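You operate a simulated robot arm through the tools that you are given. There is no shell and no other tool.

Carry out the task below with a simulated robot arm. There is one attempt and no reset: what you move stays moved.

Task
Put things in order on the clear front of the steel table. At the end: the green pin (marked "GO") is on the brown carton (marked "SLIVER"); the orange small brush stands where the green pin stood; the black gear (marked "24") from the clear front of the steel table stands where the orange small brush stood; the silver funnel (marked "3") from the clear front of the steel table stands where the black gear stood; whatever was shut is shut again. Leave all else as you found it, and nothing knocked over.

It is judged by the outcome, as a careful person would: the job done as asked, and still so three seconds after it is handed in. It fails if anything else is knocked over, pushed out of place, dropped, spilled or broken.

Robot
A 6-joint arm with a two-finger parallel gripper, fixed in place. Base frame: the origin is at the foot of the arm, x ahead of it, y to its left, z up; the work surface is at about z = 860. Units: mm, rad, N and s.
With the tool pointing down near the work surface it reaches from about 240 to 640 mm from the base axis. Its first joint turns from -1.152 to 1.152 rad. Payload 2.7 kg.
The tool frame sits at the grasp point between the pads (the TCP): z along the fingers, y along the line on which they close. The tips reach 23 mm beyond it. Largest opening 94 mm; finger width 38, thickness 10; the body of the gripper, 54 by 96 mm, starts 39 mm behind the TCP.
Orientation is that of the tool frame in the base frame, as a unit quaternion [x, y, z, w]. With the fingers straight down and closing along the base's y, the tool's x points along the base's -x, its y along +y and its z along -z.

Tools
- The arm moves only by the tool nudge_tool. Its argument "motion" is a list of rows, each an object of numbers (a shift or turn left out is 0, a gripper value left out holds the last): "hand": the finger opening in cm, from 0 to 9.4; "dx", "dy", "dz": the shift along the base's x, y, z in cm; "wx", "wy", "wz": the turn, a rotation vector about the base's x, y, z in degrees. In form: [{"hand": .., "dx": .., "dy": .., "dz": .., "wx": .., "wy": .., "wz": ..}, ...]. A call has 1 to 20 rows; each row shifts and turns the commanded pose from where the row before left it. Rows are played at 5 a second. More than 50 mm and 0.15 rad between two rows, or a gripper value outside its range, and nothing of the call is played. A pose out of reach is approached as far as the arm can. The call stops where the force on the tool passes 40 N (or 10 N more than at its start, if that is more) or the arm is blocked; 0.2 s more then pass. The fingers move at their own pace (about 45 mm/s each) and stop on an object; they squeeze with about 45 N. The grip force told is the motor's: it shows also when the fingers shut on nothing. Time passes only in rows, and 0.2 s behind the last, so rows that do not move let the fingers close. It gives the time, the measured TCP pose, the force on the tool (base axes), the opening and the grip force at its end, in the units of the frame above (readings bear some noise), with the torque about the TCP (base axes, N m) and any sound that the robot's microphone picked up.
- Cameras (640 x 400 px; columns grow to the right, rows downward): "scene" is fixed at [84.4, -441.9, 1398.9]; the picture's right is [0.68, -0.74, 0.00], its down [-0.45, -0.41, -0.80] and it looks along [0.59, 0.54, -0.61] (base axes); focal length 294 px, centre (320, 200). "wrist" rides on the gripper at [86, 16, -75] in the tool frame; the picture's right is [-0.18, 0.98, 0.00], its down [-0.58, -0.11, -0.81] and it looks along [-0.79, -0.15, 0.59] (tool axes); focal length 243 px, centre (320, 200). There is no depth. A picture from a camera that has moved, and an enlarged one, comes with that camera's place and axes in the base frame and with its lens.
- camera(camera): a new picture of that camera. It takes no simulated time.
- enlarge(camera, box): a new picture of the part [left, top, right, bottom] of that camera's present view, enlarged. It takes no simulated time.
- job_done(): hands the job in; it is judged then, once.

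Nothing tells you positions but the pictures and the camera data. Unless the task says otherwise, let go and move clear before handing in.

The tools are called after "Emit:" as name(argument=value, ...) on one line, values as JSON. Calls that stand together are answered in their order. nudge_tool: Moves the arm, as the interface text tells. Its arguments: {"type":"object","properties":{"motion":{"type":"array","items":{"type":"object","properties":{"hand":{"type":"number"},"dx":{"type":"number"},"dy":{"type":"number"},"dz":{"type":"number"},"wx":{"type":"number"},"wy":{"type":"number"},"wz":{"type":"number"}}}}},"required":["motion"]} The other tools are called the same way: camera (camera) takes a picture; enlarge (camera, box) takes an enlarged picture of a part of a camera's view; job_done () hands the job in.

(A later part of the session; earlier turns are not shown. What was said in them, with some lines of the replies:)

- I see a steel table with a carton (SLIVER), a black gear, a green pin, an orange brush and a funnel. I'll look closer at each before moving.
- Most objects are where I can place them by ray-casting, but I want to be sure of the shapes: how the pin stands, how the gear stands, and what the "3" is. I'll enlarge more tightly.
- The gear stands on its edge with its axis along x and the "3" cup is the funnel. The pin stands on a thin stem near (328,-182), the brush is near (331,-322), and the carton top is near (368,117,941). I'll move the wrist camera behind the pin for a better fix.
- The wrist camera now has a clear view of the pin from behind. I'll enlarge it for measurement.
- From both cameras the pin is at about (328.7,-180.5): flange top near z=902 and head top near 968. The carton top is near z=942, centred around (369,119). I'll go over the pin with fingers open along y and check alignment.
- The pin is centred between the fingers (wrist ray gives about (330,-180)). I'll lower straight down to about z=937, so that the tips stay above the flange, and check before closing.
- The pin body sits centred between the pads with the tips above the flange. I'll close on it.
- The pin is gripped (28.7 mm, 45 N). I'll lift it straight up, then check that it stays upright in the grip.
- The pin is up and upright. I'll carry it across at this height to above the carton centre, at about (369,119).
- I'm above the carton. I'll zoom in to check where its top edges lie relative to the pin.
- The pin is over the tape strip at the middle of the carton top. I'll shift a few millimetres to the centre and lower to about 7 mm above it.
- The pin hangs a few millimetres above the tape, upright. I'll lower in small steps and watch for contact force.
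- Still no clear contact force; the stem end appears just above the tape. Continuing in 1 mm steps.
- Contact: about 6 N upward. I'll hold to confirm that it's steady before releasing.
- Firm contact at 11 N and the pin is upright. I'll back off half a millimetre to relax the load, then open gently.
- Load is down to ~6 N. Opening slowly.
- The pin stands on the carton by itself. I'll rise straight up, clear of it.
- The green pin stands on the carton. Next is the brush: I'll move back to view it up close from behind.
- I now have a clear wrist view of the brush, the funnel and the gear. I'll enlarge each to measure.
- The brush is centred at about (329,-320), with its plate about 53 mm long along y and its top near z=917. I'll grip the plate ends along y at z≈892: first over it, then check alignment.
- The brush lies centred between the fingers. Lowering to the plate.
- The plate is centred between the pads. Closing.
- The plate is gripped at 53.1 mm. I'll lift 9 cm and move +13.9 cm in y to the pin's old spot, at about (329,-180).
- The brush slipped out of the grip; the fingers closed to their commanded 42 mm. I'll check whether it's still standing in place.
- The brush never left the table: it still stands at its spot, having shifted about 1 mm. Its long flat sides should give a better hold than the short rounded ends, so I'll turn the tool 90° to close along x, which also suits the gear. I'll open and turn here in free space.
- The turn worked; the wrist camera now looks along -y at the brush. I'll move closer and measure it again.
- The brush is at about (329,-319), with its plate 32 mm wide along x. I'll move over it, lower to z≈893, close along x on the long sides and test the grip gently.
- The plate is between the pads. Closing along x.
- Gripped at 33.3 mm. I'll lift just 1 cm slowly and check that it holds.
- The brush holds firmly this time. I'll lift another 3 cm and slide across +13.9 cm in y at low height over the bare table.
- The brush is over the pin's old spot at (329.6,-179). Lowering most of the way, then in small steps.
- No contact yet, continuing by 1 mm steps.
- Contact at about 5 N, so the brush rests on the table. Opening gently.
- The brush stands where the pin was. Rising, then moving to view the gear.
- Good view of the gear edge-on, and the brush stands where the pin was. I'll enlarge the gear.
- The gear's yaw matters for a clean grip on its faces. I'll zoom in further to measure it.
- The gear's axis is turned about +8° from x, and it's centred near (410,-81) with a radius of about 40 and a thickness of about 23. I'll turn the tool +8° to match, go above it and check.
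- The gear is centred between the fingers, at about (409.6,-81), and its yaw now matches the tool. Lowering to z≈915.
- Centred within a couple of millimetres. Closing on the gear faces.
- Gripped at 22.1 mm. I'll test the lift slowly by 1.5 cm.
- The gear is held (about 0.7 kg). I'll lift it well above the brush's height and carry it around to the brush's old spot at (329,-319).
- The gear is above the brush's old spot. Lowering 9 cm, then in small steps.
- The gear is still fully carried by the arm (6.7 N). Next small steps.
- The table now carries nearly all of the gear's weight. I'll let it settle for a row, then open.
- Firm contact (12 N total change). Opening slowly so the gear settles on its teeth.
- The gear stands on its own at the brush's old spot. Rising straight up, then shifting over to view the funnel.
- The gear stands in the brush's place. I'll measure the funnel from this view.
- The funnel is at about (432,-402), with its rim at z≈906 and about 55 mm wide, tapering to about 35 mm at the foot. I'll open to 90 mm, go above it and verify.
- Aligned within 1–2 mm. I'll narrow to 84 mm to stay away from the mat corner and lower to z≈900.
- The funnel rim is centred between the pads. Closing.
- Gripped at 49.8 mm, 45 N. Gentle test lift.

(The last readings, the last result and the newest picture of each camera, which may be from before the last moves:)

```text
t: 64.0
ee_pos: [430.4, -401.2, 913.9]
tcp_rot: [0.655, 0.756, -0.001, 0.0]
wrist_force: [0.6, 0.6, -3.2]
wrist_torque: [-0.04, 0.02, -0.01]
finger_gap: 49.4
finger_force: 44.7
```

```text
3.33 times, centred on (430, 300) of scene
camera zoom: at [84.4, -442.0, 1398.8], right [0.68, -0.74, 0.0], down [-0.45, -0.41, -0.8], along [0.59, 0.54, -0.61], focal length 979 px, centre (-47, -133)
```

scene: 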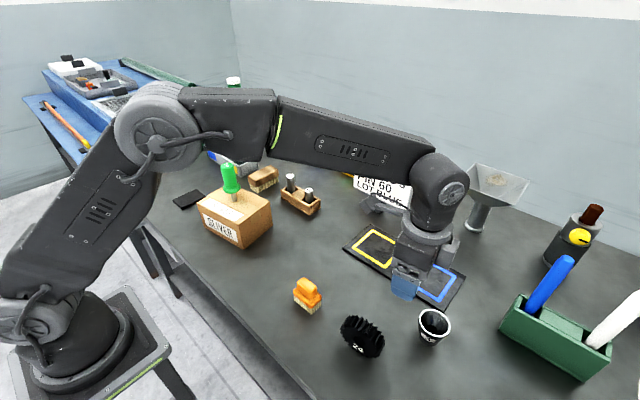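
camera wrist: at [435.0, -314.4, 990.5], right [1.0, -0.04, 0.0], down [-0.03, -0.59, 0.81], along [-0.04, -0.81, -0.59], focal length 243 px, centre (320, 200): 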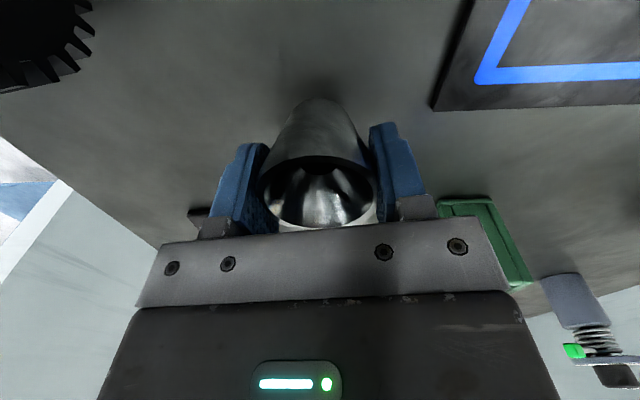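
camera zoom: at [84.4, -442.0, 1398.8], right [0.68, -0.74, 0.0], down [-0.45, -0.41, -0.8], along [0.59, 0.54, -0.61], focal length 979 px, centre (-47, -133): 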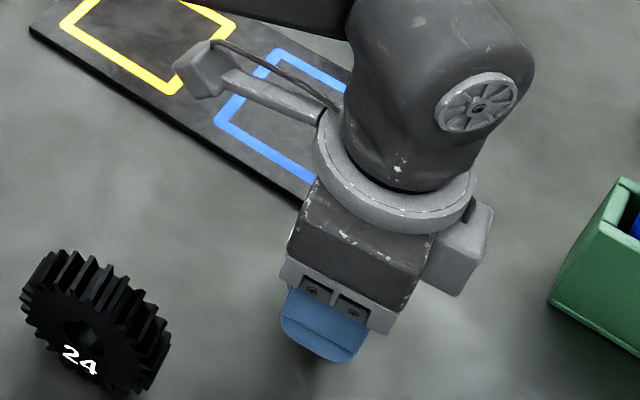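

The funnel holds. I'll lift it 5 cm more and carry it to the gear's old spot at (410,-81).

Emit:
nudge_tool(motion=[{"dz": 1.5}, {"dz": 2.0}, {"dz": 1.5}, {"dy": 1.5}, {"dx": -0.23, "dy": 3.0}, {"dx": -0.23, "dy": 3.0}, {"dx": -0.23, "dy": 3.0}, {"dx": -0.23, "dy": 3.0}, {"dx": -0.23, "dy": 3.0}, {"dx": -0.23, "dy": 3.0}, {"dx": -0.23, "dy": 3.0}, {"dx": -0.23, "dy": 3.0}, {"dx": -0.23, "dy": 3.0}, {"dy": 2.2}, {"dy": 1.3}, {}, {}])

Emit:
camera(camera="wrist")

Emit:
camera(camera="scene")

```text
t: 67.6
ee_pos: [409.4, -82.0, 963.2]
tcp_rot: [0.655, 0.756, -0.001, -0.001]
wrist_force: [-0.1, -0.9, -1.2]
wrist_torque: [0.01, 0.0, -0.02]
finger_gap: 49.6
finger_force: 45.4
```

```text
taken
camera wrist: at [413.6, 5.9, 1039.6], right [1.0, -0.04, 0.0], down [-0.03, -0.59, 0.81], along [-0.04, -0.81, -0.59], focal length 243 px, centre (320, 200)
```

wrist: 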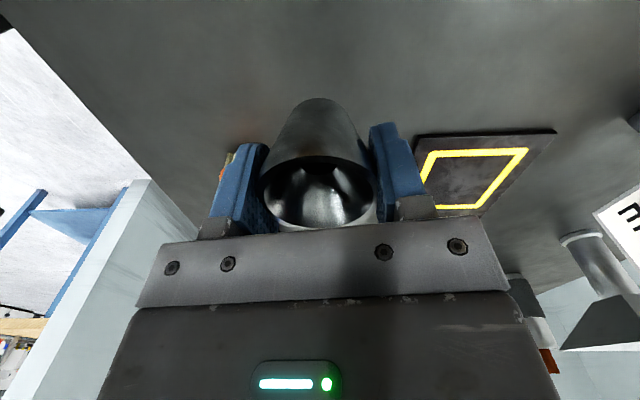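

```text
taken
```

scene: 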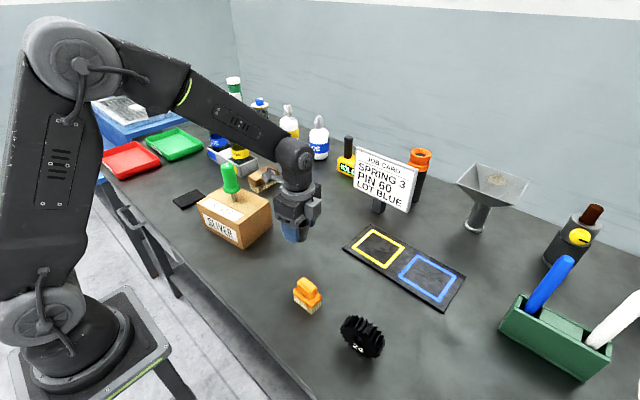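

The funnel hangs above the gear's old spot. Lowering most of the way, watching the camera arm's clearance from the carton.

Emit:
nudge_tool(motion=[{"dz": -1.5}, {"dz": -1.5}, {"dz": -1.5}, {"dz": -1.0}, {}])

Emit:
enlarge(camera="scene", box=[196, 140, 356, 260])

Emit:
camera(camera="wrist")

```text
t: 68.8
ee_pos: [410.5, -82.5, 907.7]
tcp_rot: [0.655, 0.755, -0.001, 0.001]
wrist_force: [-1.2, -0.5, -2.5]
wrist_torque: [0.03, 0.01, -0.01]
finger_gap: 49.6
finger_force: 45.1
```

```text
3.33 times, centred on (276, 200) of scene
camera zoom: at [84.4, -441.9, 1398.9], right [0.68, -0.74, 0.0], down [-0.45, -0.41, -0.8], along [0.59, 0.54, -0.61], focal length 979 px, centre (467, 200)
```

zoom: 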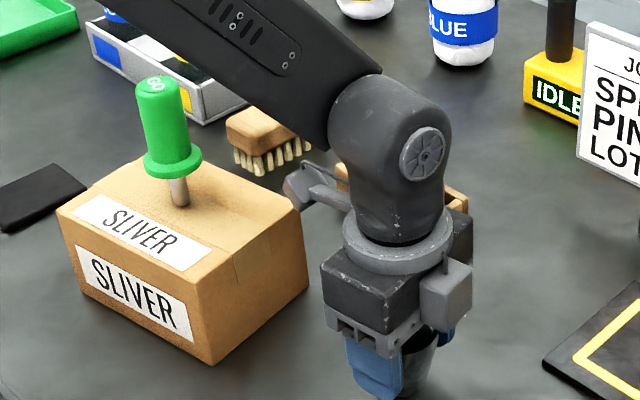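

```text
taken
camera wrist: at [414.4, 5.1, 984.9], right [1.0, -0.04, 0.0], down [-0.03, -0.59, 0.81], along [-0.04, -0.81, -0.59], focal length 243 px, centre (320, 200)
```

wrist: 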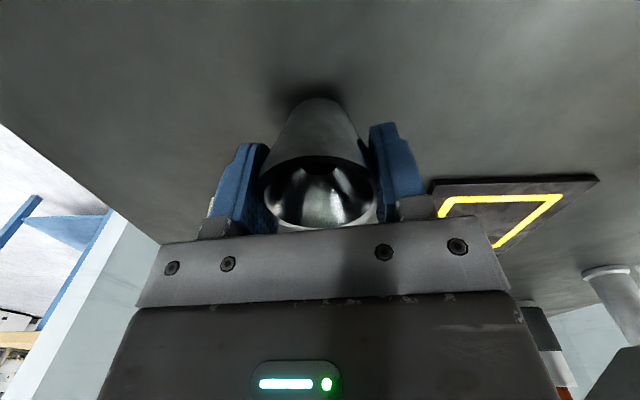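

The camera box is well above and clear of the carton. Final small steps down.

Emit:
nudge_tool(motion=[{"dz": -0.3}, {"dz": -0.3}, {}])

```text
t: 69.6
ee_pos: [408.7, -81.9, 902.8]
tcp_rot: [0.655, 0.756, -0.001, 0.0]
wrist_force: [-1.0, 0.5, -3.1]
wrist_torque: [-0.02, -0.04, 0.03]
finger_gap: 49.6
finger_force: 45.3
```

Emit:
nudge_tool(motion=[{"dz": -0.1}, {"dz": -0.1}, {}])

```text
t: 70.4
ee_pos: [409.6, -83.1, 900.2]
tcp_rot: [0.655, 0.755, -0.001, -0.001]
wrist_force: [-0.4, -0.4, -2.2]
wrist_torque: [-0.01, 0.01, 0.01]
finger_gap: 49.8
finger_force: 45.5
```

No contact yet, so another millimetre at a time.

Emit:
nudge_tool(motion=[{"dz": -0.1}, {}])

```text
t: 71.0
ee_pos: [408.9, -82.9, 897.4]
tcp_rot: [0.655, 0.755, -0.002, 0.001]
wrist_force: [0.0, -0.3, -2.1]
wrist_torque: [0.03, 0.01, -0.01]
finger_gap: 50.0
finger_force: 44.4
```

Emit:
nudge_tool(motion=[{"dz": -0.1}, {}])

```text
t: 71.6
ee_pos: [409.7, -82.6, 898.6]
tcp_rot: [0.655, 0.755, -0.001, 0.0]
wrist_force: [-0.3, -0.3, 0.7]
wrist_torque: [0.04, -0.01, 0.01]
finger_gap: 49.8
finger_force: 44.9
```

Contact is starting. Half a millimetre more to seat it.

Emit:
nudge_tool(motion=[{"dz": -0.05}, {}])

```text
t: 72.2
ee_pos: [410.9, -83.1, 898.5]
tcp_rot: [0.655, 0.755, 0.0, 0.001]
wrist_force: [-1.3, -2.5, 4.6]
wrist_torque: [-0.01, 0.03, 0.01]
finger_gap: 49.8
finger_force: 45.6
```

The funnel is seated (about 7 N total change). Opening slowly.

Emit:
nudge_tool(motion=[{"hand": 5.1}, {"hand": 5.4}, {"hand": 5.9}, {"hand": 6.6}, {"hand": 7.6}, {"hand": 8.6}, {}])

Emit:
camera(camera="wrist")

Emit:
camera(camera="scene")

```text
t: 73.8
ee_pos: [409.4, -82.0, 898.5]
tcp_rot: [0.656, 0.755, -0.001, -0.001]
wrist_force: [-0.6, -1.1, -0.2]
wrist_torque: [-0.01, 0.01, 0.0]
finger_gap: 85.8
finger_force: 0.0
```

```text
taken
camera wrist: at [413.9, 5.4, 975.2], right [1.0, -0.04, 0.0], down [-0.03, -0.59, 0.81], along [-0.04, -0.81, -0.59], focal length 243 px, centre (320, 200)
```

wrist: 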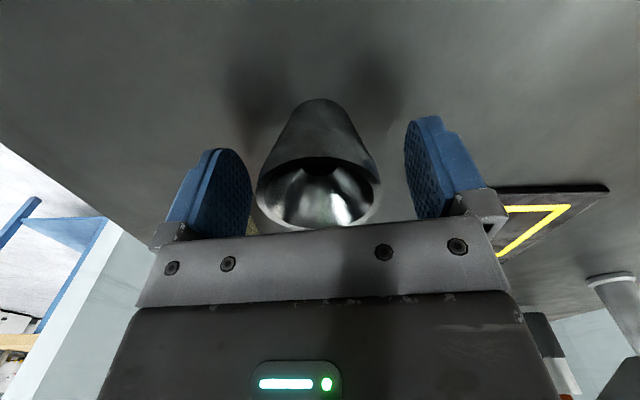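

```text
taken
```

scene: 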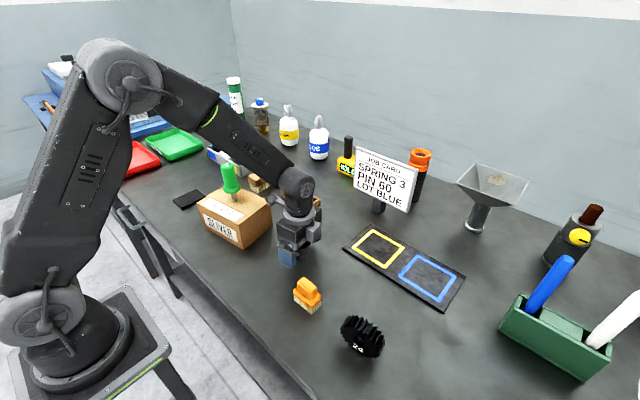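

The funnel stands free between the open pads. Rising straight up and moving clear.

Emit:
nudge_tool(motion=[{"dz": 1.0}, {"dz": 2.0}, {"dz": 3.5}, {"dz": 4.0}, {"dz": 4.0}, {"dz": 4.0}, {"dz": 4.0}, {"dx": -1.5, "dy": -3.5, "dz": 1.5}, {"dx": -1.5, "dy": -3.5, "dz": 1.5}, {"dx": -1.5, "dy": -3.5, "dz": 1.5}, {"dx": -1.5, "dy": -3.5}, {}])

Emit:
camera(camera="scene")

Emit:
camera(camera="wrist")

```text
t: 76.4
ee_pos: [351.1, -221.3, 1166.8]
tcp_rot: [0.655, 0.756, -0.001, 0.001]
wrist_force: [-0.1, 0.2, -0.7]
wrist_torque: [-0.04, -0.03, -0.02]
finger_gap: 85.5
finger_force: 0.0
```

```text
taken
```

scene: 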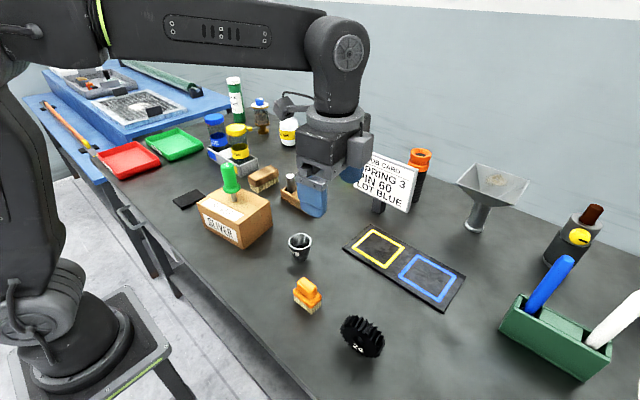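

```text
taken
camera wrist: at [354.6, -133.8, 1243.5], right [1.0, -0.04, 0.0], down [-0.03, -0.59, 0.81], along [-0.04, -0.81, -0.59], focal length 243 px, centre (320, 200)
```

wrist: 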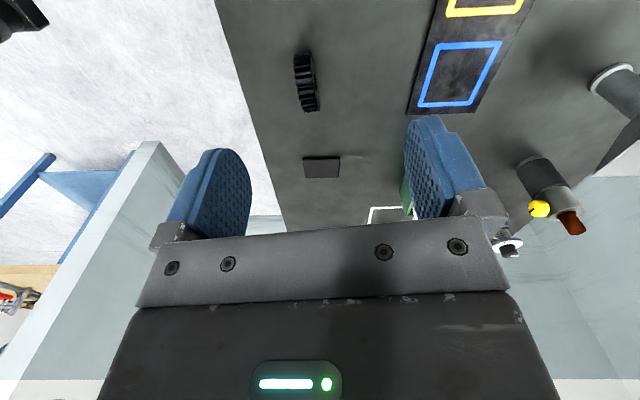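

Everything appears to be in place. I'll check each object closely for uprightness and position.

Emit:
enlarge(camera="scene", box=[180, 150, 340, 260])

Emit:
enlarge(camera="scene", box=[270, 220, 430, 370])

```text
3.64 times, centred on (260, 205) of scene
camera zoom: at [84.4, -441.9, 1398.9], right [0.68, -0.74, 0.0], down [-0.45, -0.41, -0.8], along [0.59, 0.54, -0.61], focal length 1068 px, centre (538, 182)
```

zoom: 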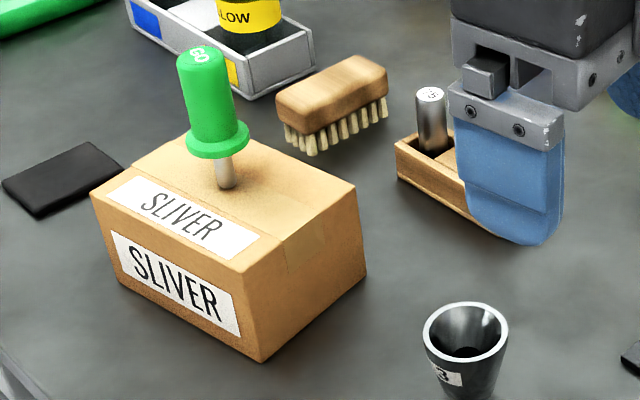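

```text
2.67 times, centred on (350, 295) of scene
camera zoom: at [84.4, -441.9, 1398.9], right [0.68, -0.74, 0.0], down [-0.45, -0.41, -0.8], along [0.59, 0.54, -0.61], focal length 783 px, centre (240, -53)
```

zoom: 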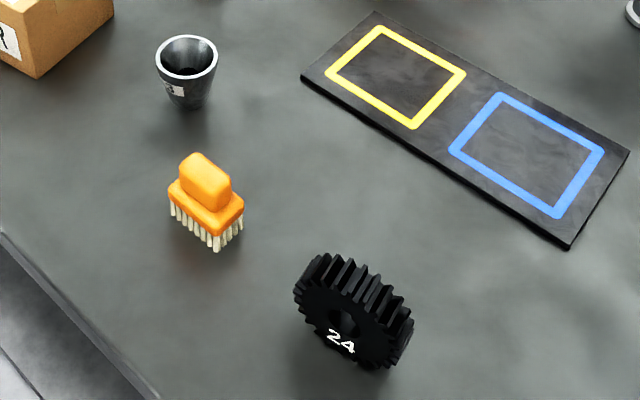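

All four objects stand upright in the places asked for, the carton has not moved, nothing was opened, and the arm is clear. I'll wait a moment to confirm stability, then hand in.

Emit:
nudge_tool(motion=[{}, {}, {}, {}, {}, {}, {}, {}, {}, {}])

Emit:
camera(camera="scene")

```text
t: 78.6
ee_pos: [351.3, -221.4, 1165.5]
tcp_rot: [0.655, 0.755, -0.002, 0.0]
wrist_force: [0.4, 0.1, 0.3]
wrist_torque: [0.03, 0.01, 0.02]
finger_gap: 85.8
finger_force: 0.0
```

```text
taken
```

scene: 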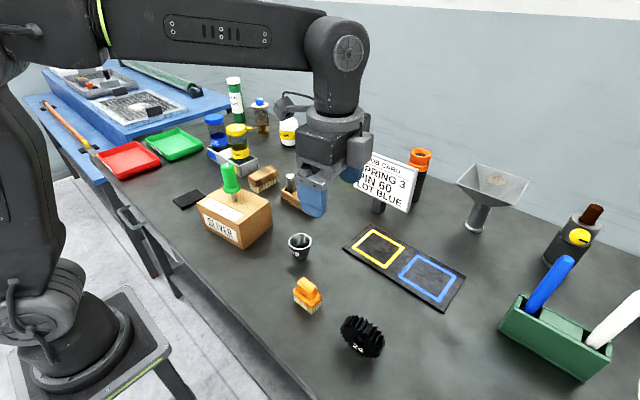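

The scene hasn't changed after 2 s: the pin is on the carton, the brush at the pin's spot, the gear at the brush's spot and the funnel at the gear's spot. Handing in.

Emit:
job_done()

```text
The job is handed in.
```

The job is handed in, and all four objects were standing where you asked in the last picture before hand-in:

- **Green pin ("GO"):** it stands upright near the middle of the top of the "SLIVER" carton, which hasn't moved.
- **Orange brush:** it stands where the green pin stood.
- **Black gear ("24"):** it stands on its edge where the brush stood, at the same angle as before.
- **Silver funnel ("3"):** it stands upright where the gear stood.

The brush slipped out of my first grip without tipping and stayed within about a millimetre of its spot. I turned the gripper, took it by its long sides and moved it from there.

I opened nothing, so there was nothing to shut again. I saw nothing else on the table disturbed, and the arm was clear of everything when I handed in.
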